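You operate a simulated robot arm through the tools that you are given. There is no shell and no other tool. Be economical: measure what you need, move in short steps, check, and stop when the job is done.

The job below is to be done with a simulated two-armed robot. You get a single attempt, and the scene is never put back.

Task
Take the white towel from the titration bench top and hang it over the handle of the oven kit drawer.

Only the result counts: the job must be done as asked and must still hold three seconds after the hand-in. Knocking over, shifting, dropping, spilling or breaking anything else fails it. Flat cloth is picked up by pressing the open fingertips on it (5 to 10 N) and closing them slowly along it; thin cloth reads only 2 to 8 mm in the jaws.

Robot
Two 7-joint arms with two-finger parallel grippers on one trunk, on a base that drives. Base frame: it is fixed to the floor where the robot stands at the start and does not move with it; the origin is under the middle of the robot, x ahead of it, y to its left, z up; the surface under the hand at the start is at about z = 850. Lengths are in mm, angles in rad, forces in N, time in s.
The left shoulder is at the start at [70, 133, 1101], the right one opposite. With the tool pointing down near the work surface each hand reaches from about 200 to 640 mm from the robot's upright axis, wherever it stands, measured 20 degrees to its own side. Payload 1.57 kg a hand.
The tool frame of a hand sits at the grasp point between the pads (the TCP): z along the fingers, y along the line on which they close. The tips reach 30 mm beyond it. Largest opening 80 mm; finger width 17, thickness 12; the body of the gripper, 40 by 82 mm, starts 80 mm behind the TCP.
Orientation is told as [roll, pitch, yaw] about the base's x, y, z axes, in that order, counted from this pose: with the fingers straight down and closing along the base's y, the tool's x points along the base's -x, its y along +y and its z along -z.

Tools
- The arms move only by the tool jog_arm. It takes "left_increments", "right_increments" or both (then of equal length, played together; a hand with none holds still); each is a list of rows, each a list of 3 entries, a list of its own where there are three numbers: the shift along the tool's x, y, z in units of 50 mm (1.0 is 50 mm), then the turn, a rotation vector about the tool's x, y, z in units of 5 degrees (1.0 is 5 degrees), then the opening, from 0 (shut) to 1 (fully open). In form: [[[dx, dy, dz], [ax, ay, az], grip], ...]. A call has 1 to 8 rows; each row shifts and turns the commanded pose from where the row before left it, along the tool's axes as they then stand. A call with a number of a shift or a turn outside -1 to 1 is refused whole. Each row takes 0.2 s and may step no farther than 50 mm and 0.15 rad from the row before; otherwise, or with a gripper value out of range, the whole call is refused. Where a pose cannot be reached the arm comes as near as it can. A force on the tool above 40 N (or 10 N above the force at the start of the call, whichever is more), or a blocked arm, ends the call early, and 0.2 s more pass. The fingers move at their own pace (about 153 mm/s each) and stop on an object; they squeeze with about 22 N. The grip force told is the motor's: it shows also when the fingers shut on nothing. Time passes only in rows, and 0.2 s behind the last, so rows that do not move let the fingers close. It gives the time, the measured TCP pose, the force on the tool (base axes), the opening and the grip force at its end, in the units of the frame above (readings bear some noise), with the torque about the TCP (base axes, N m) and any sound that the robot's microphone picked up, and new pictures: "views" is both (left out), scene, wrist or none (wrist: the cameras of the hands that moved).
- Cameras (640 x 400 px; columns grow to the right, rows downward): "scene" is now at [131.5, -13.1, 1316.6]; the picture's right is [-0.16, -0.99, 0.00], its down [-0.68, 0.11, -0.73] and it looks along [0.72, -0.12, -0.68] (base axes); focal length 258 px, centre (320, 200). "left" rides on the left gripper at [72, 7, -122] in its tool frame; the picture's right is [-0.09, 1.00, 0.00], its down [-0.84, -0.08, -0.54] and it looks along [-0.54, -0.05, 0.84] (tool axes); focal length 238 px, centre (320, 200). "right" rides on the right gripper at [72, -7, -122] in its tool frame; the picture's right is [0.09, 1.00, 0.00], its down [-0.84, 0.08, -0.54] and it looks along [-0.54, 0.05, 0.84] (tool axes); focal length 238 px, centre (320, 200). There is no depth. A picture from a camera that has moved, and an enlarged one, comes with that camera's place and axes in the base frame and with its lens.
- lift_body(by): slides the trunk up (or, below 0, down) by that many mm; the arms and the scene camera ride with it, the base frame stays. It gives what a move gives, with no picture.
- roll_base(legs): drives the robot by 1 to 6 legs, each [ahead, left, turn to the left] in mm, mm and rad, along the robot's own axes; the way and the turn of a leg run together, so that a leg with both is an arc; at most 1500 mm and 3.142 rad a leg. The arms and the cameras ride along, it lands a little off, and it stops where it bumps. It gives what a move gives, and a new picture of the scene camera.
- pan_tilt(pan, tilt): turns the head with the scene camera to pan (to the left, within 1.501 rad either way) and tilt (down, from -0.506 to 1.204), counted from straight ahead of the robot. It gives what a move gives, and a new picture of the scene camera.
- enlarge(camera, box): a new picture of the part [left, top, right, bottom] of that camera's present view, enlarged. No time passes.
- close_job(): hands the job in; it is judged then, once.

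Work in short steps. Places have to be worked out from the pictures, the camera data and where the tool is seen: move nearer, look again, correct. Check each grasp and each placing, and mend what went wrong. You have 120 turns and 260 pictures in all, those below and enlarged ones among them. Open the grippers and draw the arms clear of the work before you hand the job in, unless the task says otherwise; then end with one line.

The tools are called after "Request:" by a JSON object that holds its "fn" and its "kwargs". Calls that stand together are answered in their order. jog_arm: Moves the arms, as the interface text tells. Its arguments: {"type":"object","properties":{"left_increments":{"type":"array"},"right_increments":{"type":"array"},"views":{"type":"string","enum":["both","scene","wrist","none"]}},"required":[]} The other tools are called the same way: lift_body (by) slides the trunk up or down; roll_base (legs) drives the base; pan_tilt (pan, tilt) turns the head that bears the scene camera; enlarge (camera, box) takes an enlarged picture of a part of a camera's view; close_job () hands the job in.

At the start:

```text
clock: 0.0
left_tool_pos: [447.5, 53.8, 1090.1]
left_tcp_rot: [0.0, -0.001, 0.0]
left_ft_force: [0.1, -0.1, -0.1]
left_wrist_torque: [0.01, -0.01, -0.02]
left_grip_width: 80.1
left_grip_force: 0.0
right_tool_pos: [446.9, -303.4, 1071.9]
right_tcp_rot: [-0.001, 0.001, 0.001]
right_ft_force: [-0.3, -0.3, 0.3]
right_wrist_torque: [0.02, -0.03, -0.03]
right_grip_width: 80.0
right_grip_force: 0.1
trunk travel left (down, up): [-675.0, 265.0]
robot x, y, heading: [0.5, -0.6, -0.0]
head pan, tilt: [-0.162, 0.754]
```

scene: 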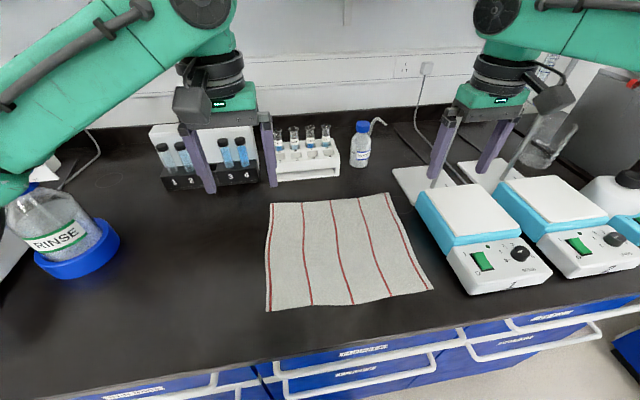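
right: 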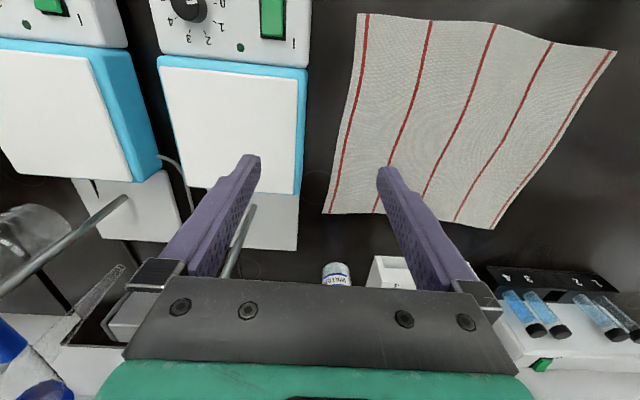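
left: 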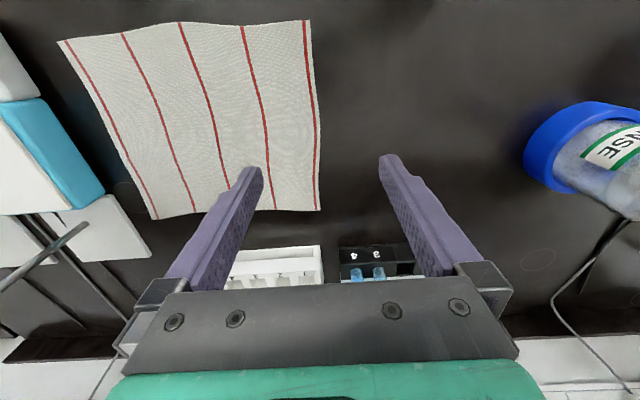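

The towel lies on the bench in front of me, with labelled drawers below it. I enlarge the drawer labels to find the oven kit drawer.

Request:
{"fn": "enlarge", "kwargs": {"camera": "scene", "box": [240, 300, 440, 400]}}

Request:
{"fn": "enlarge", "kwargs": {"camera": "scene", "box": [440, 280, 640, 400]}}

Request:
{"fn": "pan_tilt", "kwargs": {"pan": 0.0, "tilt": 1.2}}

```text
3.20 times, centred on (340, 350) of scene
camera zoom: at [131.5, -13.1, 1316.6], right [-0.16, -0.99, 0.0], down [-0.68, 0.11, -0.73], along [0.72, -0.12, -0.68], focal length 825 px, centre (256, -280)
```

zoom: 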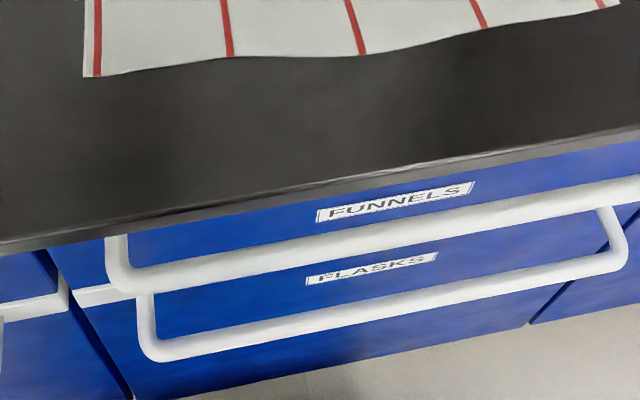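

```text
3.20 times, centred on (540, 340) of scene
camera zoom: at [131.5, -13.1, 1316.6], right [-0.16, -0.99, 0.0], down [-0.68, 0.11, -0.73], along [0.72, -0.12, -0.68], focal length 825 px, centre (-384, -248)
```

zoom: 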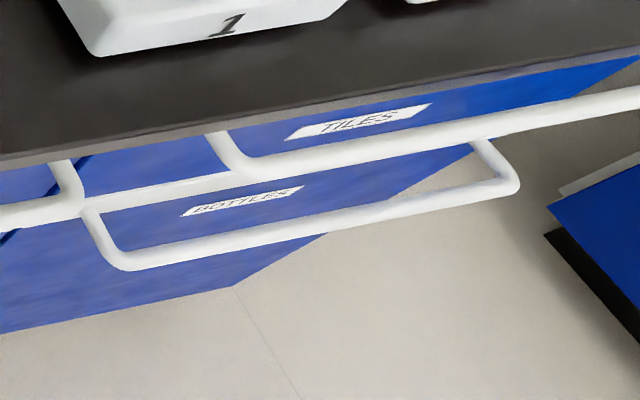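

```text
clock: 0.9
left_tool_pos: [446.5, 54.0, 1089.9]
left_tcp_rot: [0.0, 0.0, 0.001]
left_ft_force: [0.3, 0.2, -0.5]
left_wrist_torque: [-0.01, 0.02, 0.01]
left_grip_width: 79.8
left_grip_force: 0.0
right_tool_pos: [446.3, -303.5, 1071.6]
right_tcp_rot: [0.0, -0.001, 0.0]
right_ft_force: [0.0, -0.4, -0.4]
right_wrist_torque: [0.0, -0.01, -0.02]
right_grip_width: 79.8
right_grip_force: 0.1
trunk travel left (down, up): [-675.0, 265.0]
robot x, y, heading: [-1.3, 0.4, 0.0]
head pan, tilt: [0.0, 1.201]
camera scene: at [105.8, 0.2, 1285.2], right [0.0, -1.0, 0.0], down [-0.93, 0.0, -0.36], along [0.36, 0.0, -0.93], focal length 258 px, centre (320, 200)
```

scene: 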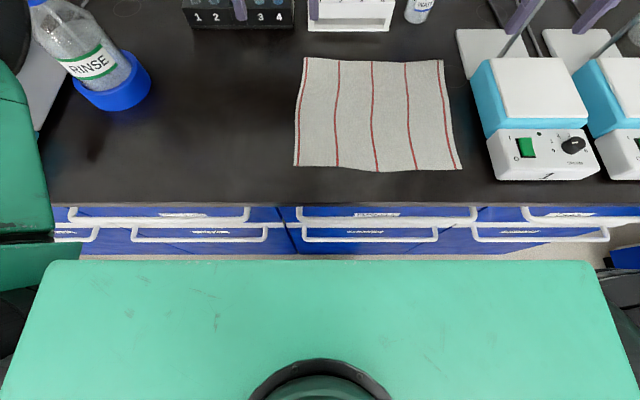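

The centre and right drawers read Funnels, Flasks, Tiles and Bottles. Next I read the left ones.

Request:
{"fn": "pan_tilt", "kwargs": {"pan": 0.5, "tilt": 0.9}}

Request:
{"fn": "pan_tilt", "kwargs": {"pan": -1.2, "tilt": 0.5}}

Request:
{"fn": "pan_tilt", "kwargs": {"pan": 1.2, "tilt": 0.5}}

```text
clock: 1.8
left_tool_pos: [447.3, 53.6, 1090.6]
left_tcp_rot: [0.0, 0.0, 0.001]
left_ft_force: [0.0, -0.1, -0.7]
left_wrist_torque: [-0.01, -0.03, -0.03]
left_grip_width: 79.9
left_grip_force: 0.0
right_tool_pos: [446.9, -302.6, 1071.1]
right_tcp_rot: [0.0, 0.0, 0.0]
right_ft_force: [0.6, -0.9, -0.3]
right_wrist_torque: [0.05, 0.03, -0.02]
right_grip_width: 80.1
right_grip_force: 0.0
trunk travel left (down, up): [-675.0, 265.0]
robot x, y, heading: [-0.3, -1.5, -0.001]
head pan, tilt: [0.499, 0.901]
camera scene: at [116.1, 36.3, 1305.0], right [0.48, -0.88, 0.0], down [-0.69, -0.37, -0.62], along [0.55, 0.3, -0.78], focal length 258 px, centre (320, 200)
```

scene: 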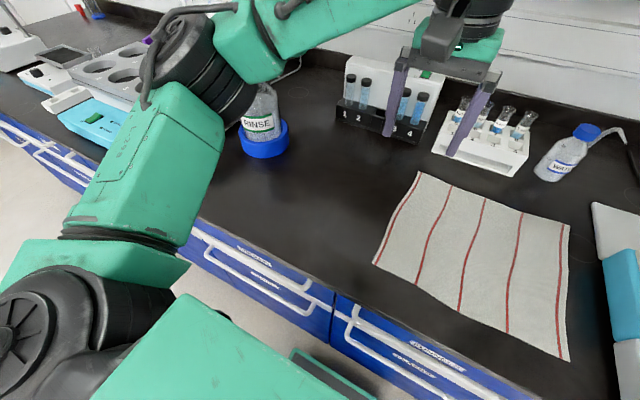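

```text
clock: 3.6
left_tool_pos: [447.0, 53.9, 1090.3]
left_tcp_rot: [0.0, 0.002, -0.001]
left_ft_force: [-0.2, 0.1, 0.1]
left_wrist_torque: [-0.04, 0.02, -0.02]
left_grip_width: 80.0
left_grip_force: 0.2
right_tool_pos: [446.3, -304.2, 1072.4]
right_tcp_rot: [0.0, 0.002, -0.001]
right_ft_force: [-0.5, -0.8, 0.5]
right_wrist_torque: [0.0, 0.01, 0.02]
right_grip_width: 79.7
right_grip_force: 0.0
trunk travel left (down, up): [-675.0, 265.0]
robot x, y, heading: [-1.3, -0.7, 0.004]
head pan, tilt: [-1.201, 0.499]
camera scene: at [82.8, -84.6, 1338.9], right [-0.93, -0.36, 0.0], down [-0.17, 0.45, -0.88], along [0.32, -0.82, -0.48], focal length 258 px, centre (320, 200)
```

scene: 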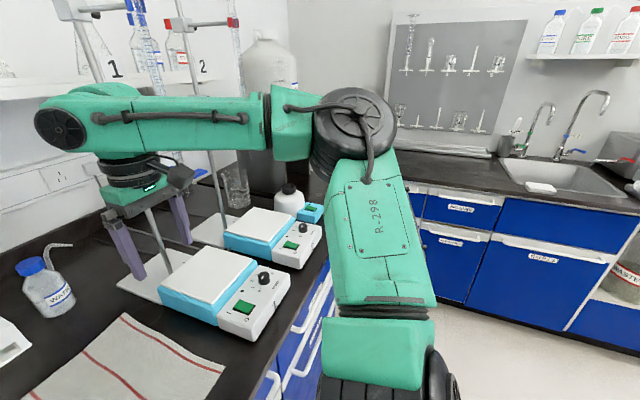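

```text
clock: 5.8
left_tool_pos: [446.8, 53.2, 1090.0]
left_tcp_rot: [-0.001, 0.0, 0.001]
left_ft_force: [-0.3, 0.5, 0.1]
left_wrist_torque: [0.02, 0.02, 0.01]
left_grip_width: 80.0
left_grip_force: 0.0
right_tool_pos: [446.2, -303.1, 1071.2]
right_tcp_rot: [0.001, -0.002, 0.001]
right_ft_force: [0.2, -0.6, 0.4]
right_wrist_torque: [-0.01, 0.01, 0.01]
right_grip_width: 80.3
right_grip_force: 0.0
trunk travel left (down, up): [-675.0, 265.0]
robot x, y, heading: [-1.4, -1.4, -0.002]
head pan, tilt: [1.201, 0.499]
camera scene: at [82.8, 85.0, 1338.9], right [0.93, -0.36, 0.0], down [-0.17, -0.45, -0.88], along [0.32, 0.82, -0.48], focal length 258 px, centre (320, 200)
```

scene: 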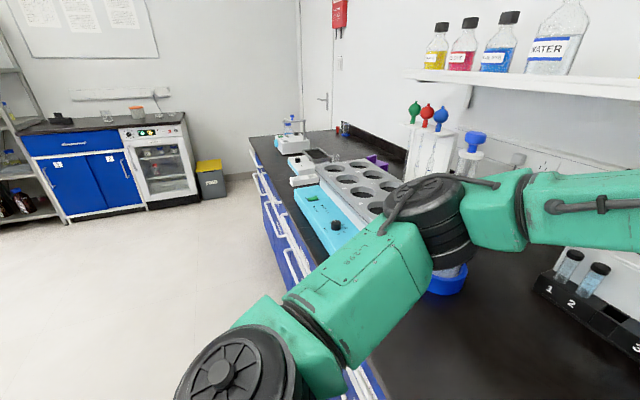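

An oven stands on a bench across the room, with a labelled drawer beside it. I read that label.

Request:
{"fn": "enlarge", "kwargs": {"camera": "scene", "box": [10, 90, 210, 215]}}

Request:
{"fn": "enlarge", "kwargs": {"camera": "scene", "box": [40, 130, 120, 180]}}

```text
3.20 times, centred on (110, 152) of scene
camera zoom: at [82.8, 85.0, 1338.9], right [0.93, -0.36, 0.0], down [-0.17, -0.45, -0.88], along [0.32, 0.82, -0.48], focal length 825 px, centre (992, 352)
```

zoom: 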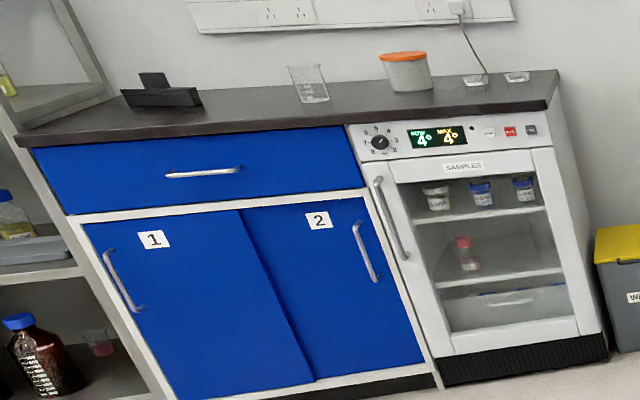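

```text
8.00 times, centred on (80, 155) of scene
camera zoom: at [82.8, 85.0, 1338.9], right [0.93, -0.36, 0.0], down [-0.17, -0.45, -0.88], along [0.32, 0.82, -0.48], focal length 2062 px, centre (2240, 560)
```

zoom: 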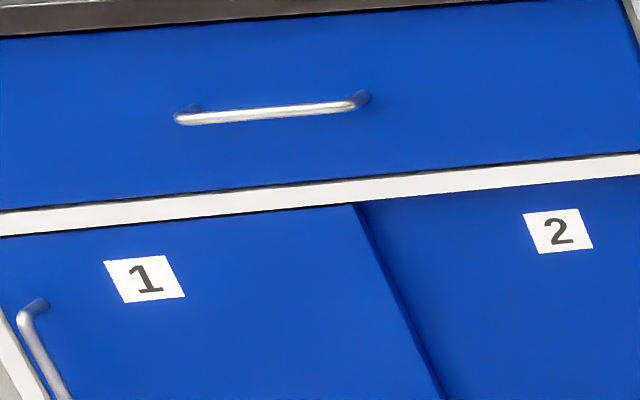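

That unit is a sample fridge and its drawer has no label. I check the left drawers of this bench and the sink side.

Request:
{"fn": "pan_tilt", "kwargs": {"pan": 0.5, "tilt": 0.9}}

Request:
{"fn": "enlarge", "kwargs": {"camera": "scene", "box": [180, 210, 340, 310]}}

Request:
{"fn": "enlarge", "kwargs": {"camera": "scene", "box": [0, 100, 120, 200]}}

Request:
{"fn": "pan_tilt", "kwargs": {"pan": -1.5, "tilt": 0.5}}

Request:
{"fn": "enlarge", "kwargs": {"camera": "scene", "box": [160, 160, 640, 400]}}

```text
clock: 6.8
left_tool_pos: [445.6, 53.8, 1090.6]
left_tcp_rot: [0.0, 0.001, 0.0]
left_ft_force: [0.9, -0.3, -0.4]
left_wrist_torque: [-0.01, 0.01, -0.04]
left_grip_width: 80.1
left_grip_force: 0.1
right_tool_pos: [445.0, -303.0, 1071.3]
right_tcp_rot: [0.001, 0.001, -0.001]
right_ft_force: [0.3, 0.0, -0.5]
right_wrist_torque: [-0.02, -0.02, 0.0]
right_grip_width: 79.8
right_grip_force: 0.0
trunk travel left (down, up): [-675.0, 265.0]
robot x, y, heading: [-1.4, 0.2, -0.002]
head pan, tilt: [0.499, 0.901]
camera scene: at [116.1, 36.5, 1305.1], right [0.48, -0.88, 0.0], down [-0.69, -0.38, -0.62], along [0.55, 0.3, -0.78], focal length 258 px, centre (320, 200)
```

scene: 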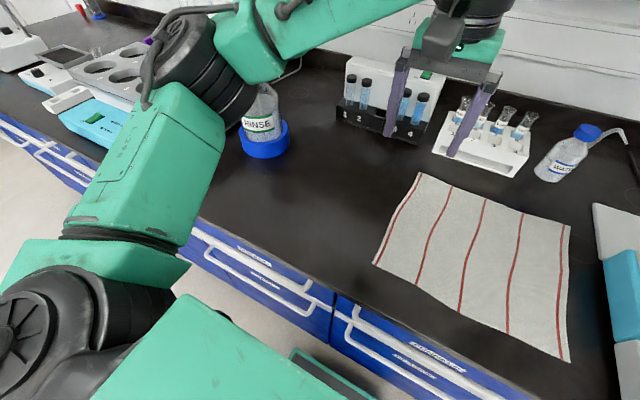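

```text
4.00 times, centred on (260, 260) of scene
camera zoom: at [116.1, 36.5, 1305.1], right [0.48, -0.88, 0.0], down [-0.69, -0.38, -0.62], along [0.55, 0.3, -0.78], focal length 1031 px, centre (560, -40)
```

zoom: 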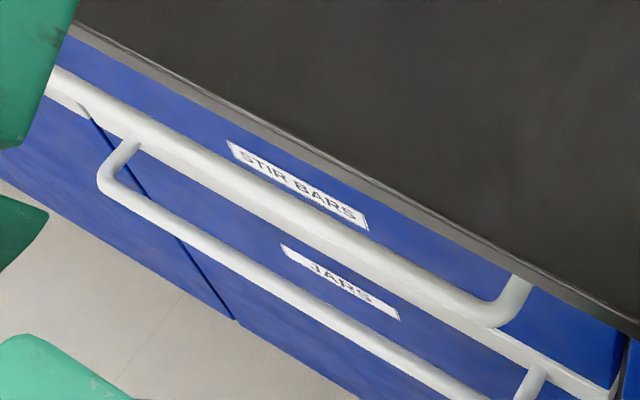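

```text
4.00 times, centred on (60, 150) of scene
camera zoom: at [116.1, 36.5, 1305.1], right [0.48, -0.88, 0.0], down [-0.69, -0.38, -0.62], along [0.55, 0.3, -0.78], focal length 1031 px, centre (1360, 400)
```

zoom: 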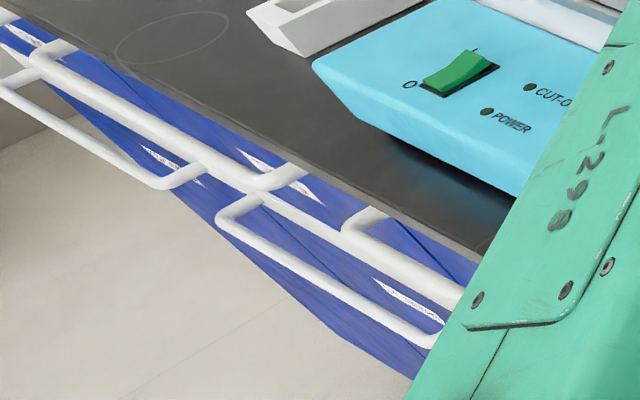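

```text
clock: 8.8
left_tool_pos: [445.4, 53.4, 1090.5]
left_tcp_rot: [0.001, -0.001, -0.001]
left_ft_force: [-0.1, -0.7, -1.3]
left_wrist_torque: [-0.03, -0.03, 0.03]
left_grip_width: 79.9
left_grip_force: 0.0
right_tool_pos: [445.6, -303.7, 1072.2]
right_tcp_rot: [-0.002, 0.001, 0.0]
right_ft_force: [0.1, -0.1, 0.2]
right_wrist_torque: [0.0, -0.04, 0.02]
right_grip_width: 80.0
right_grip_force: 0.3
trunk travel left (down, up): [-675.0, 265.0]
robot x, y, heading: [-1.4, 1.3, -0.002]
head pan, tilt: [-1.499, 0.499]
camera scene: at [56.4, -90.5, 1338.9], right [-1.0, -0.07, 0.0], down [-0.03, 0.48, -0.88], along [0.06, -0.88, -0.48], focal length 258 px, centre (320, 200)
```

scene: 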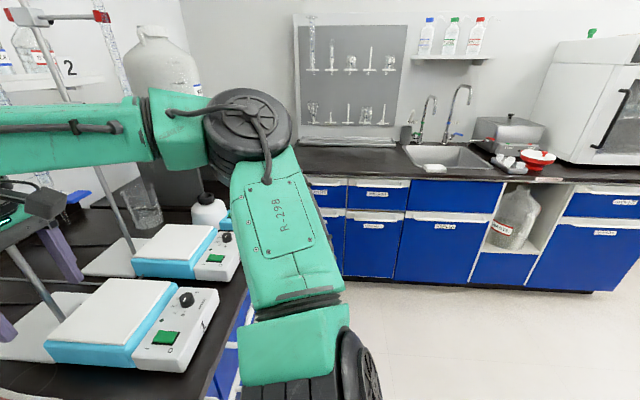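

```text
1.33 times, centred on (400, 280) of scene
camera zoom: at [56.4, -90.5, 1338.9], right [-1.0, -0.07, 0.0], down [-0.03, 0.48, -0.88], along [0.06, -0.88, -0.48], focal length 344 px, centre (213, 93)
```

zoom: 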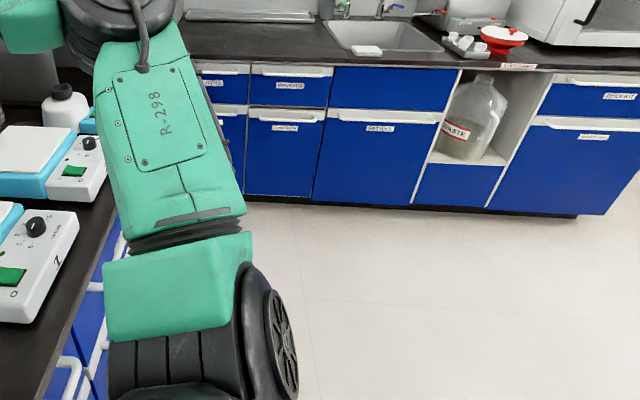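

The drawer under the white oven at far right looks right. I read its label.

Request:
{"fn": "enlarge", "kwargs": {"camera": "scene", "box": [540, 170, 640, 250]}}

```text
5.00 times, centred on (590, 210) of scene
camera zoom: at [56.4, -90.5, 1338.9], right [-1.0, -0.07, 0.0], down [-0.03, 0.48, -0.88], along [0.06, -0.88, -0.48], focal length 1288 px, centre (-1030, 150)
```

zoom: 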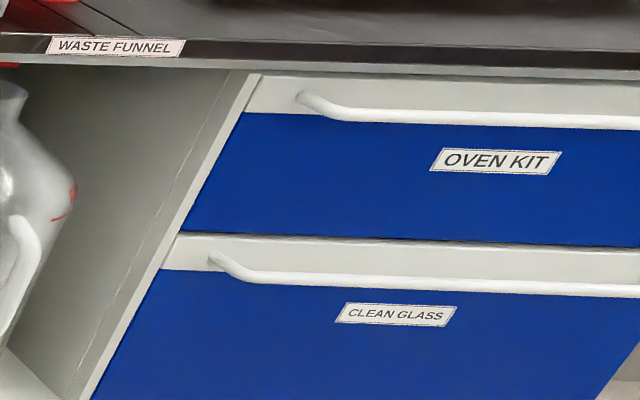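

The target is the "OVEN KIT" drawer, on the bench along my right (face toward +y, near x≈-1300, y≈-1240). I work the towel out at roughly x 340–622, y -270–40. First I bring both hands over its near edge, high enough to check.

Request:
{"fn": "jog_arm", "kwargs": {"left_increments": [[[0.43, -0.17, 0.8], [0, 0, 0], 0.6], [[0.43, -0.17, 0.8], [0, 0, 0], 0.6], [[0.43, -0.17, 0.8], [0, 0, 0], 0.6], [[0.43, -0.17, 0.8], [0, 0, 0], 0.6]], "right_increments": [[[0.46, 0.32, 0.7], [0, 0, 0], 0.6], [[0.46, 0.32, 0.7], [0, 0, 0], 0.6], [[0.46, 0.32, 0.7], [0, 0, 0], 0.6], [[0.46, 0.32, 0.7], [0, 0, 0], 0.6]], "views": "wrist"}}

Request:
{"fn": "pan_tilt", "kwargs": {"pan": -0.15, "tilt": 1.1}}

```text
clock: 9.8
left_tool_pos: [358.1, 19.4, 928.7]
left_tcp_rot: [0.001, 0.0, 0.001]
left_ft_force: [-0.5, 0.1, 0.1]
left_wrist_torque: [-0.02, -0.03, 0.01]
left_grip_width: 47.7
left_grip_force: 0.1
right_tool_pos: [354.7, -240.1, 929.9]
right_tcp_rot: [-0.001, 0.001, 0.0]
right_ft_force: [0.2, 0.0, -0.8]
right_wrist_torque: [-0.02, 0.02, 0.0]
right_grip_width: 48.1
right_grip_force: 0.0
trunk travel left (down, up): [-675.0, 265.0]
robot x, y, heading: [5.0, -4.9, -0.003]
head pan, tilt: [-1.499, 0.499]
camera right: at [283.1, -246.8, 1051.8], right [-0.09, 1.0, 0.0], down [0.84, 0.08, 0.54], along [0.54, 0.05, -0.84], focal length 238 px, centre (320, 200)
camera left: at [285.1, 25.7, 1051.4], right [0.09, 1.0, 0.0], down [0.84, -0.08, 0.54], along [0.54, -0.05, -0.84], focal length 238 px, centre (320, 200)
```

right: 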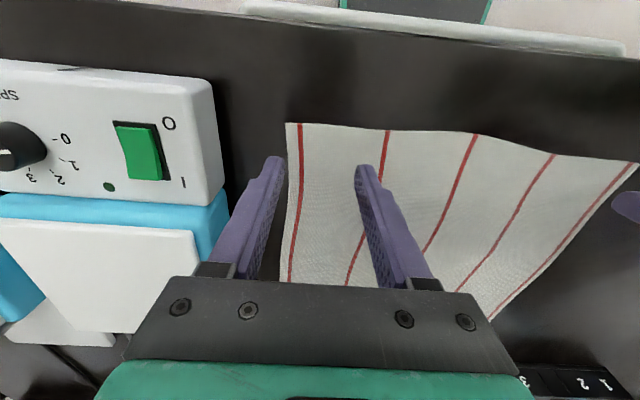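
left: 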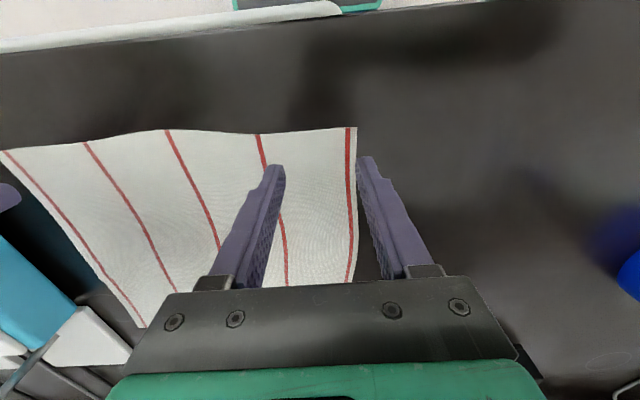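

```text
clock: 11.3
left_tool_pos: [359.7, 17.8, 930.1]
left_tcp_rot: [0.0, 0.0, 0.0]
left_ft_force: [0.0, 0.7, 0.4]
left_wrist_torque: [0.02, -0.02, 0.03]
left_grip_width: 48.2
left_grip_force: 0.1
right_tool_pos: [356.9, -240.9, 929.1]
right_tcp_rot: [0.0, 0.001, 0.001]
right_ft_force: [-0.1, -0.5, 0.4]
right_wrist_torque: [-0.02, 0.01, -0.01]
right_grip_width: 47.9
right_grip_force: 0.0
trunk travel left (down, up): [-675.0, 265.0]
robot x, y, heading: [0.6, -0.0, -0.004]
head pan, tilt: [-0.15, 1.1]
camera scene: at [112.2, -9.3, 1291.2], right [-0.15, -0.99, 0.0], down [-0.88, 0.13, -0.45], along [0.45, -0.07, -0.89], focal length 258 px, centre (320, 200)
```

scene: 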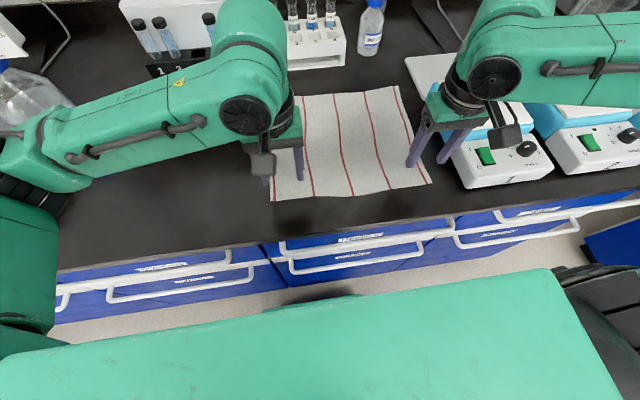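

Corners work out at about (339,-269) and (344,50). I shift each hand inward so all fingers are on cloth, and lower to just above it.

Request:
{"fn": "jog_arm", "kwargs": {"left_increments": [[[0, -0.1, 0.4], [0, 0, 0], 0.6], [[0, -0.1, 0.4], [0, 0, 0], 0.6], [[0, 0, 0.1], [0, 0, 0], 0.6]], "right_increments": [[[0, 0.16, 0.4], [0, 0, 0], 0.6], [[0, 0.16, 0.4], [0, 0, 0], 0.6], [[0, 0, 0.1], [0, 0, 0], 0.6]], "views": "wrist"}}

```text
clock: 12.1
left_tool_pos: [359.3, 9.0, 883.3]
left_tcp_rot: [0.0, 0.001, 0.0]
left_ft_force: [0.6, -0.3, -0.4]
left_wrist_torque: [0.04, -0.01, 0.02]
left_grip_width: 48.0
left_grip_force: 0.1
right_tool_pos: [354.6, -222.4, 885.2]
right_tcp_rot: [0.001, 0.001, -0.001]
right_ft_force: [-0.6, -1.0, 0.9]
right_wrist_torque: [0.0, 0.01, 0.03]
right_grip_width: 48.2
right_grip_force: 0.1
trunk travel left (down, up): [-675.0, 265.0]
robot x, y, heading: [0.6, 1.7, 0.0]
head pan, tilt: [-0.15, 1.1]
camera right: at [282.4, -229.2, 1007.9], right [-0.09, 1.0, 0.0], down [0.84, 0.08, 0.54], along [0.54, 0.05, -0.84], focal length 238 px, centre (320, 200)
camera left: at [286.3, 17.0, 1007.4], right [0.09, 1.0, 0.0], down [0.84, -0.08, 0.54], along [0.54, -0.05, -0.84], focal length 238 px, centre (320, 200)
```

right: 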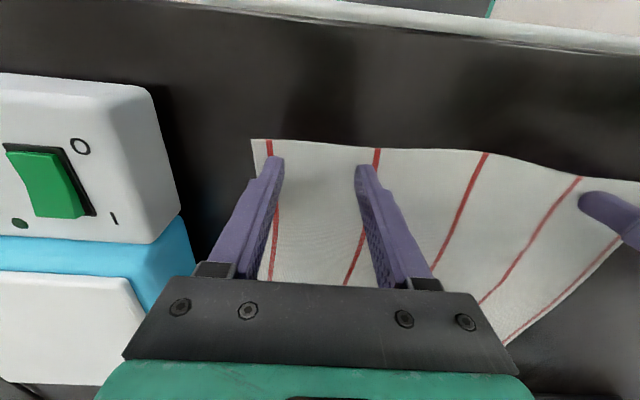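
left: 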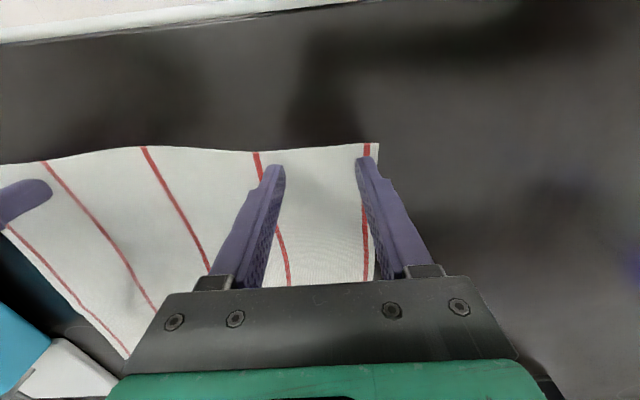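

All fingers are over cloth. I lower in 2 mm steps until there is contact.

Request:
{"fn": "jog_arm", "kwargs": {"left_increments": [[[0, 0, 0.05], [0, 0, 0], 0.6], [[0, 0, 0.03], [0, 0, 0], 0.6]], "right_increments": [[[0, 0, 0.05], [0, 0, 0], 0.6], [[0, 0, 0.05], [0, 0, 0], 0.6]], "views": "none"}}

```text
clock: 12.7
left_tool_pos: [359.6, 10.2, 881.4]
left_tcp_rot: [-0.002, -0.002, 0.001]
left_ft_force: [0.4, 0.0, 0.8]
left_wrist_torque: [0.0, -0.01, 0.01]
left_grip_width: 48.1
left_grip_force: 0.0
right_tool_pos: [354.4, -222.5, 881.9]
right_tcp_rot: [0.001, -0.003, 0.0]
right_ft_force: [1.8, -0.5, 5.1]
right_wrist_torque: [-0.04, 0.0, 0.0]
right_grip_width: 48.0
right_grip_force: 0.1
trunk travel left (down, up): [-675.0, 265.0]
robot x, y, heading: [0.0, -1.6, 0.004]
head pan, tilt: [-0.15, 1.1]
```

The right hand reads about 5 N. The left is barely touching, so it goes a little lower and the right a hair.

Request:
{"fn": "jog_arm", "kwargs": {"left_increments": [[[0, 0, 0.04], [0, 0, 0], 0.6], [[0, 0, 0.03], [0, 0, 0], 0.6]], "right_increments": [[[0, 0, 0.01], [0, 0, 0], 0.6], [[0, 0, 0.01], [0, 0, 0], 0.6]], "views": "none"}}

```text
clock: 13.3
left_tool_pos: [360.5, 10.5, 881.4]
left_tcp_rot: [-0.003, -0.012, 0.001]
left_ft_force: [2.8, 0.9, 36.0]
left_wrist_torque: [0.72, 0.04, -0.07]
left_grip_width: 47.8
left_grip_force: 0.1
right_tool_pos: [352.2, -222.8, 881.8]
right_tcp_rot: [0.001, -0.002, 0.0]
right_ft_force: [-0.4, 0.4, -0.2]
right_wrist_torque: [0.01, 0.01, 0.02]
right_grip_width: 48.0
right_grip_force: 0.0
trunk travel left (down, up): [-675.0, 265.0]
robot x, y, heading: [0.2, -1.9, 0.001]
head pan, tilt: [-0.15, 1.1]
```

The contact is stiff, about 10 N/mm. I back the left off by 2.7 mm and advance the right 1 mm.

Request:
{"fn": "jog_arm", "kwargs": {"left_increments": [[[0, 0, -0.055], [0, 0, 0], 0.6]], "right_increments": [[[0, 0, 0.02], [0, 0, 0], 0.6]], "views": "none"}}

```text
clock: 13.7
left_tool_pos: [356.8, 9.8, 880.9]
left_tcp_rot: [0.0, -0.001, -0.001]
left_ft_force: [4.3, 0.0, 13.7]
left_wrist_torque: [0.01, -0.06, 0.01]
left_grip_width: 47.7
left_grip_force: 0.1
right_tool_pos: [352.8, -223.4, 880.8]
right_tcp_rot: [-0.002, -0.007, 0.001]
right_ft_force: [-3.5, -2.6, 23.3]
right_wrist_torque: [0.15, 0.28, 0.11]
right_grip_width: 48.2
right_grip_force: 0.0
trunk travel left (down, up): [-675.0, 265.0]
robot x, y, heading: [-0.3, -3.3, 0.003]
head pan, tilt: [-0.15, 1.1]
```

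Both press too hard still (14 and 23 N); I back off slightly.

Request:
{"fn": "jog_arm", "kwargs": {"left_increments": [[[0, 0, -0.01], [0, 0, 0], 0.6]], "right_increments": [[[0, 0, -0.03], [0, 0, 0], 0.6]], "views": "none"}}

```text
clock: 14.1
left_tool_pos: [356.6, 10.1, 879.7]
left_tcp_rot: [0.001, 0.001, 0.001]
left_ft_force: [-2.6, 2.2, 14.2]
left_wrist_torque: [0.15, 0.11, 0.06]
left_grip_width: 48.0
left_grip_force: 0.0
right_tool_pos: [351.8, -222.4, 881.0]
right_tcp_rot: [0.001, -0.001, 0.001]
right_ft_force: [1.4, 0.0, 7.7]
right_wrist_torque: [0.1, 0.01, 0.01]
right_grip_width: 47.9
right_grip_force: 0.1
trunk travel left (down, up): [-675.0, 265.0]
robot x, y, heading: [3.5, -0.2, 0.0]
head pan, tilt: [-0.15, 1.1]
```

The right is in range and the left slightly high. I close slowly while easing the left up half a millimetre.

Request:
{"fn": "jog_arm", "kwargs": {"left_increments": [[[0, 0, -0.01], [0, 0, 0], 0.55], [[0, 0, 0], [0, 0, 0], 0.47], [[0, 0, 0], [0, 0, 0], 0.39], [[0, 0, 0], [0, 0, 0], 0.31], [[0, 0, 0], [0, 0, 0], 0.23], [[0, 0, 0], [0, 0, 0], 0.15], [[0, 0, 0], [0, 0, 0], 0.07], [[0, 0, 0], [0, 0, 0], 0]], "right_increments": [[[0, 0, 0], [0, 0, 0], 0.55], [[0, 0, 0], [0, 0, 0], 0.47], [[0, 0, 0], [0, 0, 0], 0.39], [[0, 0, 0], [0, 0, 0], 0.31], [[0, 0, 0], [0, 0, 0], 0.23], [[0, 0, 0], [0, 0, 0], 0.15], [[0, 0, 0], [0, 0, 0], 0.07], [[0, 0, 0], [0, 0, 0], 0]], "views": "wrist"}}

```text
clock: 15.9
left_tool_pos: [359.3, 9.6, 881.5]
left_tcp_rot: [-0.001, -0.002, 0.001]
left_ft_force: [-0.1, 0.6, -0.3]
left_wrist_torque: [-0.02, -0.01, -0.01]
left_grip_width: 0.2
left_grip_force: 21.5
right_tool_pos: [354.1, -222.6, 880.5]
right_tcp_rot: [-0.001, -0.001, 0.0]
right_ft_force: [-0.2, -1.2, 11.4]
right_wrist_torque: [0.01, 0.05, 0.02]
right_grip_width: 2.2
right_grip_force: 21.5
trunk travel left (down, up): [-675.0, 265.0]
robot x, y, heading: [0.3, -2.0, -0.004]
head pan, tilt: [-0.15, 1.1]
camera right: at [281.5, -229.0, 1003.9], right [-0.09, 1.0, 0.0], down [0.84, 0.08, 0.54], along [0.54, 0.05, -0.84], focal length 238 px, centre (320, 200)
camera left: at [285.9, 17.1, 1004.5], right [0.09, 1.0, 0.0], down [0.84, -0.08, 0.54], along [0.54, -0.05, -0.84], focal length 238 px, centre (320, 200)
```

right: 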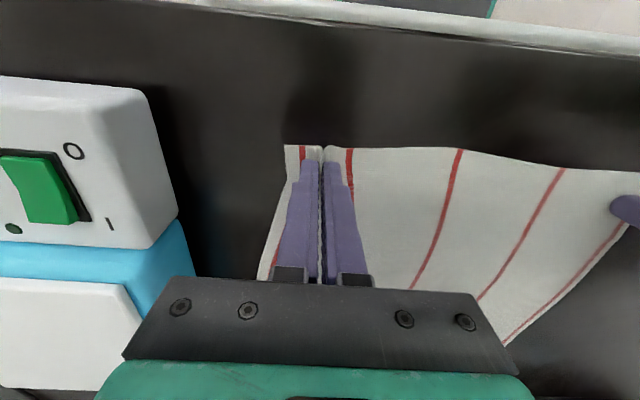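
left: 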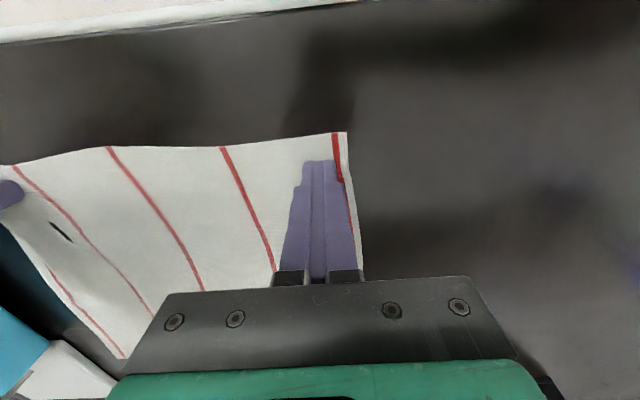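

The right hand has caught cloth (2.2 mm) but the left has none. I lift the left, open it, move it 18 mm inward and press again.

Request:
{"fn": "jog_arm", "kwargs": {"left_increments": [[[0, 0, -0.12], [0, 0, 0], 0], [[0, -0.36, 0], [0, 0, 0], 0.6], [[0, 0, 0], [0, 0, 0], 0.6], [[0, 0, 0.1], [0, 0, 0], 0.6], [[0, 0, 0.03], [0, 0, 0], 0.6]], "views": "wrist"}}

```text
clock: 17.1
left_tool_pos: [359.9, -7.4, 881.3]
left_tcp_rot: [0.0, 0.0, 0.0]
left_ft_force: [-0.3, -0.1, -0.1]
left_wrist_torque: [-0.02, 0.0, -0.01]
left_grip_width: 48.0
left_grip_force: 0.1
right_tool_pos: [354.5, -222.4, 880.1]
right_tcp_rot: [-0.002, -0.001, -0.001]
right_ft_force: [1.1, -1.0, 11.9]
right_wrist_torque: [-0.02, 0.12, 0.0]
right_grip_width: 1.7
right_grip_force: 21.8
trunk travel left (down, up): [-675.0, 265.0]
robot x, y, heading: [-2.3, -2.2, 0.0]
head pan, tilt: [-0.15, 1.1]
camera left: at [285.5, -0.8, 1004.4], right [0.09, 1.0, 0.0], down [0.84, -0.08, 0.54], along [0.54, -0.05, -0.84], focal length 238 px, centre (320, 200)
```

left: 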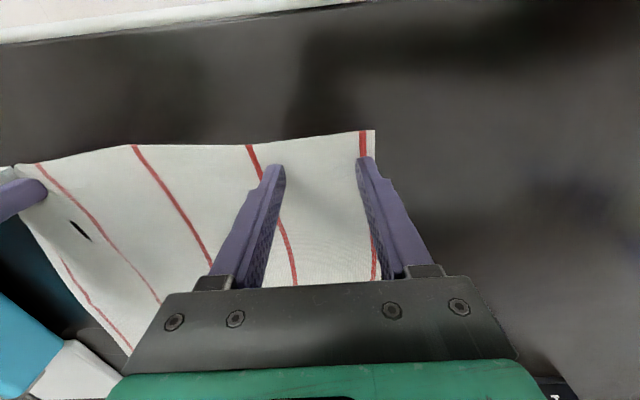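

The fingers are on cloth on both sides. I press another 1 mm.

Request:
{"fn": "jog_arm", "kwargs": {"left_increments": [[[0, 0, 0.025], [0, 0, 0], 0.6]], "views": "none"}}

```text
clock: 17.5
left_tool_pos: [358.3, -7.9, 880.7]
left_tcp_rot: [-0.003, -0.005, 0.0]
left_ft_force: [-2.4, -0.3, 9.2]
left_wrist_torque: [0.24, 0.05, 0.03]
left_grip_width: 48.0
left_grip_force: 0.1
right_tool_pos: [352.6, -221.8, 881.1]
right_tcp_rot: [0.001, -0.001, -0.001]
right_ft_force: [1.8, 0.0, 6.5]
right_wrist_torque: [0.0, -0.02, -0.01]
right_grip_width: 2.1
right_grip_force: 21.9
trunk travel left (down, up): [-675.0, 265.0]
robot x, y, heading: [3.3, 1.8, -0.0]
head pan, tilt: [-0.15, 1.1]
```

At 9 N I close slowly.

Request:
{"fn": "jog_arm", "kwargs": {"left_increments": [[[0, 0, 0], [0, 0, 0], 0.55], [[0, 0, 0], [0, 0, 0], 0.47], [[0, 0, 0], [0, 0, 0], 0.39], [[0, 0, 0], [0, 0, 0], 0.31], [[0, 0, 0], [0, 0, 0], 0.23], [[0, 0, 0], [0, 0, 0], 0.15], [[0, 0, 0], [0, 0, 0], 0.07], [[0, 0, 0], [0, 0, 0], 0]], "views": "wrist"}}

```text
clock: 19.3
left_tool_pos: [359.4, -8.0, 881.8]
left_tcp_rot: [-0.002, -0.004, 0.0]
left_ft_force: [2.2, 2.8, 24.7]
left_wrist_torque: [0.23, -0.06, -0.02]
left_grip_width: 7.2
left_grip_force: 22.1
right_tool_pos: [352.7, -222.9, 881.6]
right_tcp_rot: [-0.003, -0.001, 0.0]
right_ft_force: [0.3, 1.5, 0.9]
right_wrist_torque: [0.06, 0.04, 0.02]
right_grip_width: 2.2
right_grip_force: 21.6
trunk travel left (down, up): [-675.0, 265.0]
robot x, y, heading: [1.5, -0.7, 0.0]
head pan, tilt: [-0.15, 1.1]
camera left: at [285.0, -0.3, 1003.5], right [0.09, 1.0, 0.0], down [0.83, -0.08, 0.54], along [0.54, -0.05, -0.84], focal length 238 px, centre (320, 200)
```

left: 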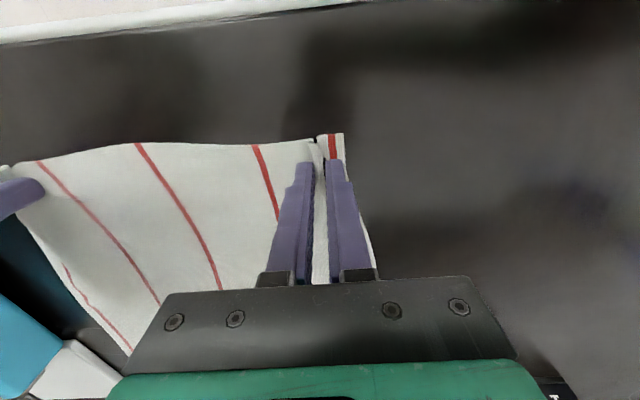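

Both hands hold cloth (7.2 and 2.2 mm). I lift both together 60 mm and check.

Request:
{"fn": "jog_arm", "kwargs": {"left_increments": [[[0, 0, -0.2], [0, 0, 0], 0], [[0, 0, -0.3], [0, 0, 0], 0], [[0, 0, -0.35], [0, 0, 0], 0], [[0, 0, -0.35], [0, 0, 0], 0]], "right_increments": [[[0, 0, -0.2], [0, 0, 0], 0], [[0, 0, -0.3], [0, 0, 0], 0], [[0, 0, -0.35], [0, 0, 0], 0], [[0, 0, -0.35], [0, 0, 0], 0]], "views": "both"}}

```text
clock: 20.3
left_tool_pos: [359.2, -9.9, 940.2]
left_tcp_rot: [-0.002, 0.0, 0.0]
left_ft_force: [-0.2, -1.5, 0.5]
left_wrist_torque: [0.0, -0.02, 0.01]
left_grip_width: 7.0
left_grip_force: 21.5
right_tool_pos: [353.0, -224.8, 941.4]
right_tcp_rot: [0.001, 0.001, 0.0]
right_ft_force: [1.2, 0.5, 0.3]
right_wrist_torque: [-0.01, 0.01, 0.02]
right_grip_width: 2.0
right_grip_force: 21.9
trunk travel left (down, up): [-675.0, 265.0]
robot x, y, heading: [1.9, -1.1, -0.001]
head pan, tilt: [-0.15, 1.1]
camera scene: at [111.6, -9.2, 1291.2], right [-0.15, -0.99, 0.0], down [-0.88, 0.13, -0.45], along [0.45, -0.07, -0.89], focal length 258 px, centre (320, 200)
camera right: at [280.6, -231.0, 1064.8], right [-0.09, 1.0, 0.0], down [0.84, 0.08, 0.54], along [0.54, 0.05, -0.84], focal length 238 px, centre (320, 200)
camera left: at [285.7, -2.3, 1062.7], right [0.09, 1.0, 0.0], down [0.84, -0.08, 0.54], along [0.54, -0.05, -0.84], focal length 238 px, centre (320, 200)
```

scene: 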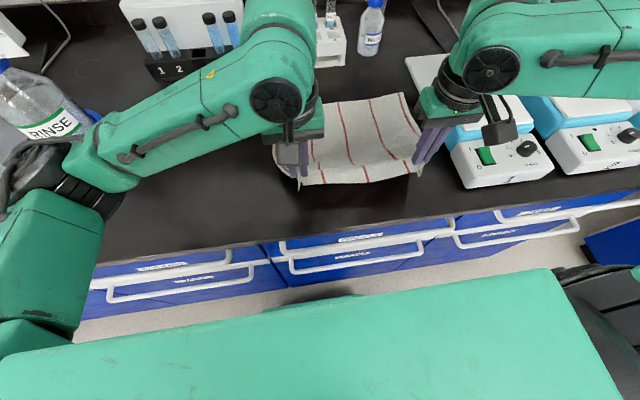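
right: 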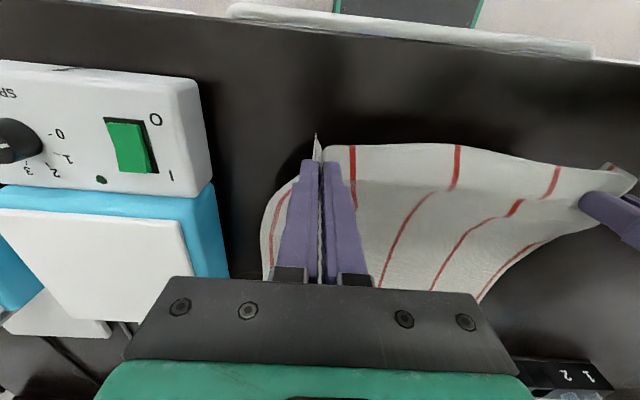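
left: 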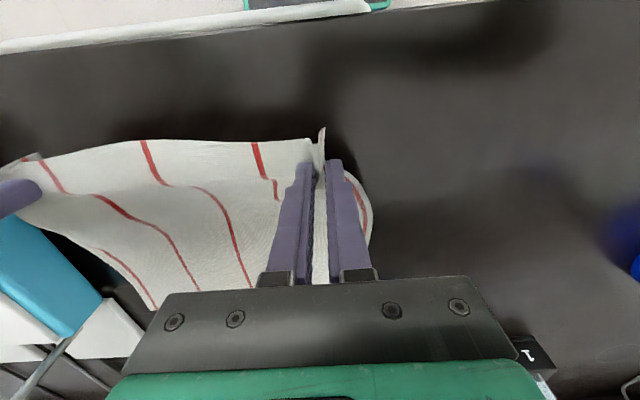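

The towel is held at both places. I raise the trunk 250 mm so it hangs free of the bench, and look ahead with the head.

Request:
{"fn": "lift_body", "kwargs": {"by": 250}}

Request:
{"fn": "pan_tilt", "kwargs": {"pan": 0, "tilt": 0.9}}

```text
clock: 22.8
left_tool_pos: [359.4, -8.5, 1189.6]
left_tcp_rot: [0.0, 0.001, -0.001]
left_ft_force: [-0.2, -0.9, 0.1]
left_wrist_torque: [0.01, -0.01, 0.01]
left_grip_width: 6.9
left_grip_force: 22.0
right_tool_pos: [354.1, -224.2, 1192.0]
right_tcp_rot: [-0.001, -0.001, -0.001]
right_ft_force: [-1.0, 1.1, -0.5]
right_wrist_torque: [0.02, -0.03, 0.04]
right_grip_width: 2.2
right_grip_force: 21.8
trunk travel left (down, up): [-925.0, 15.0]
robot x, y, heading: [0.9, -0.8, -0.0]
head pan, tilt: [-0.15, 1.1]
```

```text
clock: 23.6
left_tool_pos: [361.3, -9.2, 1190.4]
left_tcp_rot: [0.001, 0.0, 0.0]
left_ft_force: [-0.6, -0.4, 0.2]
left_wrist_torque: [0.02, 0.0, 0.01]
left_grip_width: 6.9
left_grip_force: 22.1
right_tool_pos: [354.3, -225.1, 1190.5]
right_tcp_rot: [0.0, 0.0, 0.0]
right_ft_force: [-0.2, -0.3, -0.1]
right_wrist_torque: [0.03, 0.0, 0.0]
right_grip_width: 2.4
right_grip_force: 21.6
trunk travel left (down, up): [-925.0, 15.0]
robot x, y, heading: [-1.0, 1.7, 0.004]
head pan, tilt: [0.0, 0.901]
camera scene: at [125.4, 0.2, 1555.0], right [0.0, -1.0, 0.0], down [-0.78, 0.0, -0.62], along [0.62, 0.0, -0.78], focal length 258 px, centre (320, 200)
```

scene: 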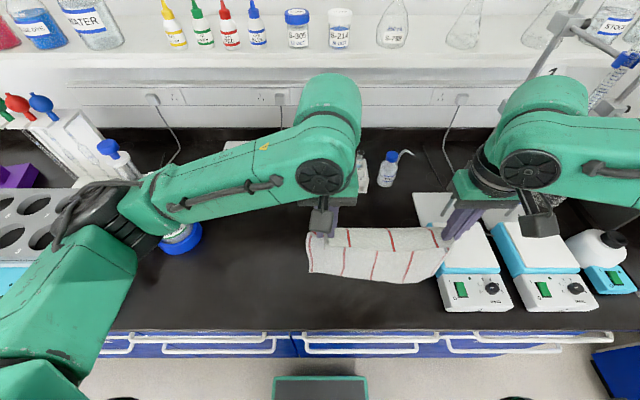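

The towel hangs free. I back away from the bench 450 mm and look toward the sink bench.

Request:
{"fn": "roll_base", "kwargs": {"legs": [[-450, 0, 0]]}}

Request:
{"fn": "pan_tilt", "kwargs": {"pan": -1.5, "tilt": 0.55}}

```text
clock: 26.3
left_tool_pos: [-83.9, -10.7, 1188.7]
left_tcp_rot: [0.0, 0.003, -0.004]
left_ft_force: [-0.3, 0.3, 0.0]
left_wrist_torque: [0.02, 0.04, -0.04]
left_grip_width: 6.9
left_grip_force: 22.0
right_tool_pos: [-90.9, -226.0, 1190.9]
right_tcp_rot: [0.0, 0.001, -0.003]
right_ft_force: [-0.5, 0.4, 0.2]
right_wrist_torque: [0.0, 0.01, 0.01]
right_grip_width: 2.5
right_grip_force: 22.5
trunk travel left (down, up): [-925.0, 15.0]
robot x, y, heading: [-446.3, -1.5, -0.004]
head pan, tilt: [0.0, 0.901]
camera scene: at [-317.6, 0.5, 1554.8], right [0.0, -1.0, 0.0], down [-0.78, 0.0, -0.62], along [0.62, 0.0, -0.78], focal length 258 px, centre (320, 200)
```

scene: 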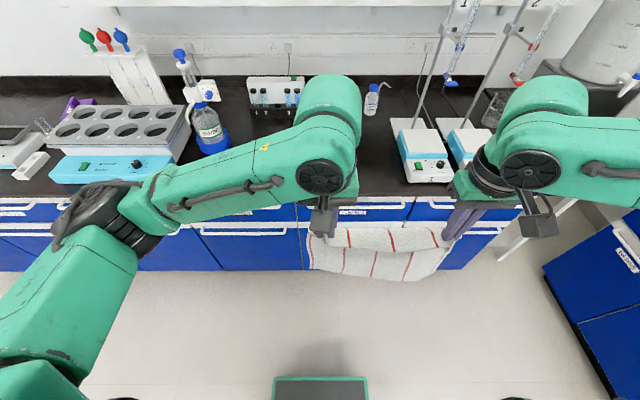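

```text
clock: 27.9
left_tool_pos: [-86.8, -10.7, 1190.0]
left_tcp_rot: [0.0, -0.001, -0.004]
left_ft_force: [0.6, -0.7, 0.1]
left_wrist_torque: [0.01, 0.01, 0.0]
left_grip_width: 6.9
left_grip_force: 21.8
right_tool_pos: [-93.0, -224.3, 1192.8]
right_tcp_rot: [0.0, 0.0, -0.004]
right_ft_force: [-0.6, 0.2, 0.1]
right_wrist_torque: [-0.01, 0.02, 0.02]
right_grip_width: 2.2
right_grip_force: 21.7
trunk travel left (down, up): [-925.0, 15.0]
robot x, y, heading: [-446.5, 0.9, -0.006]
head pan, tilt: [-1.499, 0.55]
camera scene: at [-389.7, -88.7, 1584.3], right [-1.0, -0.07, 0.0], down [-0.04, 0.52, -0.85], along [0.06, -0.85, -0.52], focal length 258 px, centre (320, 200)
```

scene: 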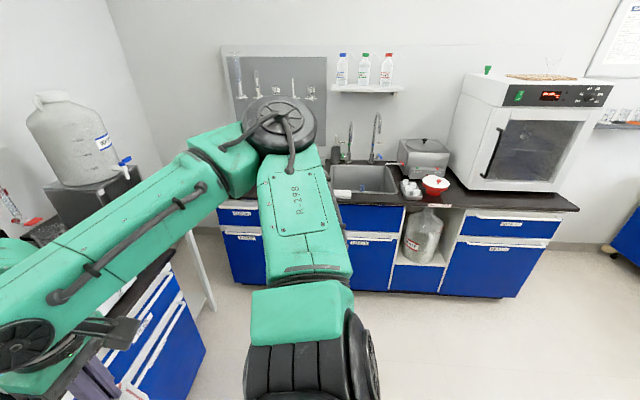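

The oven kit drawer is now fully in view, below the oven at right. I enlarge it to measure the handle.

Request:
{"fn": "enlarge", "kwargs": {"camera": "scene", "box": [440, 180, 600, 280]}}

```text
4.00 times, centred on (520, 230) of scene
camera zoom: at [-389.7, -88.7, 1584.3], right [-1.0, -0.07, 0.0], down [-0.04, 0.52, -0.85], along [0.06, -0.85, -0.52], focal length 1031 px, centre (-480, 80)
```

zoom: 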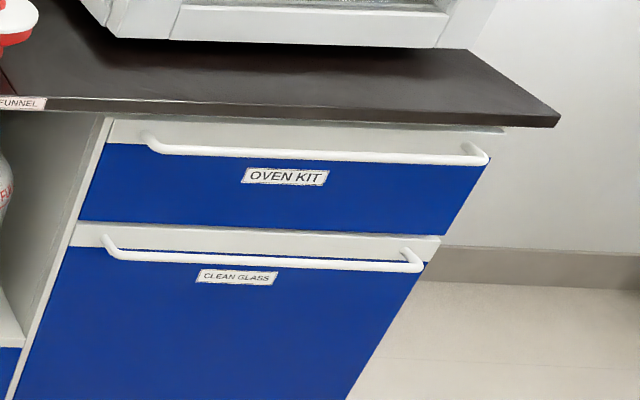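

Triangulating the two views, the handle runs from about x=-1097 to -1493, at y≈-1188, z≈847, with the counter edge just above it. I turn right, strafe along and stop short of it.

Request:
{"fn": "roll_base", "kwargs": {"legs": [[0, 0, -1.567], [0, -732, 0], [500, 0, 0]]}}

Request:
{"fn": "pan_tilt", "kwargs": {"pan": -0.1, "tilt": 0.8}}

```text
clock: 33.8
left_tool_pos: [-709.4, -352.0, 1188.6]
left_tcp_rot: [0.002, 0.004, -1.546]
left_ft_force: [-2.1, -0.4, -1.2]
left_wrist_torque: [0.05, -0.01, 0.01]
left_grip_width: 2.1
left_grip_force: 22.2
right_tool_pos: [-923.1, -350.1, 1190.1]
right_tcp_rot: [0.004, 0.005, -1.549]
right_ft_force: [1.2, -0.3, -0.8]
right_wrist_torque: [0.09, -0.07, 0.02]
right_grip_width: 2.0
right_grip_force: 21.8
trunk travel left (down, up): [-925.0, 15.0]
robot x, y, heading: [-707.1, 14.4, -1.551]
head pan, tilt: [-1.499, 0.55]
stopped in leg 2: the robot was blocked; the commanded pose is now the measured one
camera scene: at [-796.3, -52.9, 1583.8], right [-0.1, 1.0, 0.01], down [0.52, 0.05, -0.85], along [-0.85, -0.08, -0.52], focal length 258 px, centre (320, 200)
```

scene: 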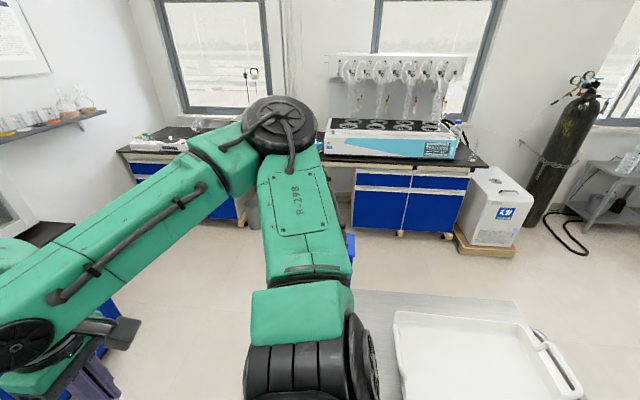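

```text
clock: 35.3
left_tool_pos: [-706.5, -346.4, 1189.9]
left_tcp_rot: [-0.001, -0.002, -1.545]
left_ft_force: [-0.8, 0.5, -0.3]
left_wrist_torque: [-0.01, 0.02, 0.04]
left_grip_width: 2.2
left_grip_force: 22.1
right_tool_pos: [-921.3, -344.6, 1192.5]
right_tcp_rot: [0.002, 0.0, -1.547]
right_ft_force: [1.1, 0.4, -0.7]
right_wrist_torque: [0.01, -0.06, 0.06]
right_grip_width: 2.3
right_grip_force: 21.9
trunk travel left (down, up): [-925.0, 15.0]
robot x, y, heading: [-708.6, 11.0, -1.549]
head pan, tilt: [-0.099, 0.799]
camera scene: at [-711.6, -116.4, 1563.0], right [-1.0, 0.08, 0.0], down [0.06, 0.71, -0.7], along [-0.05, -0.7, -0.72], focal length 258 px, centre (320, 200)
```

scene: 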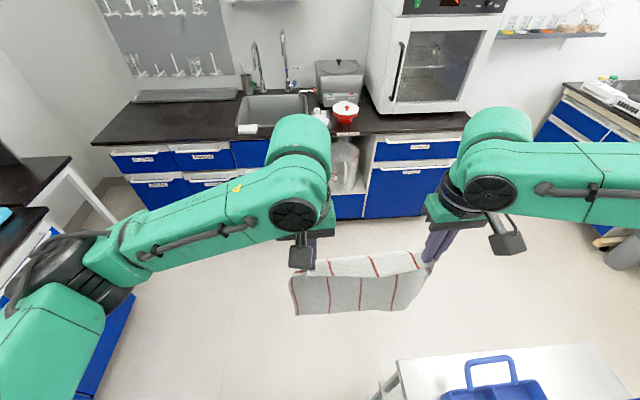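

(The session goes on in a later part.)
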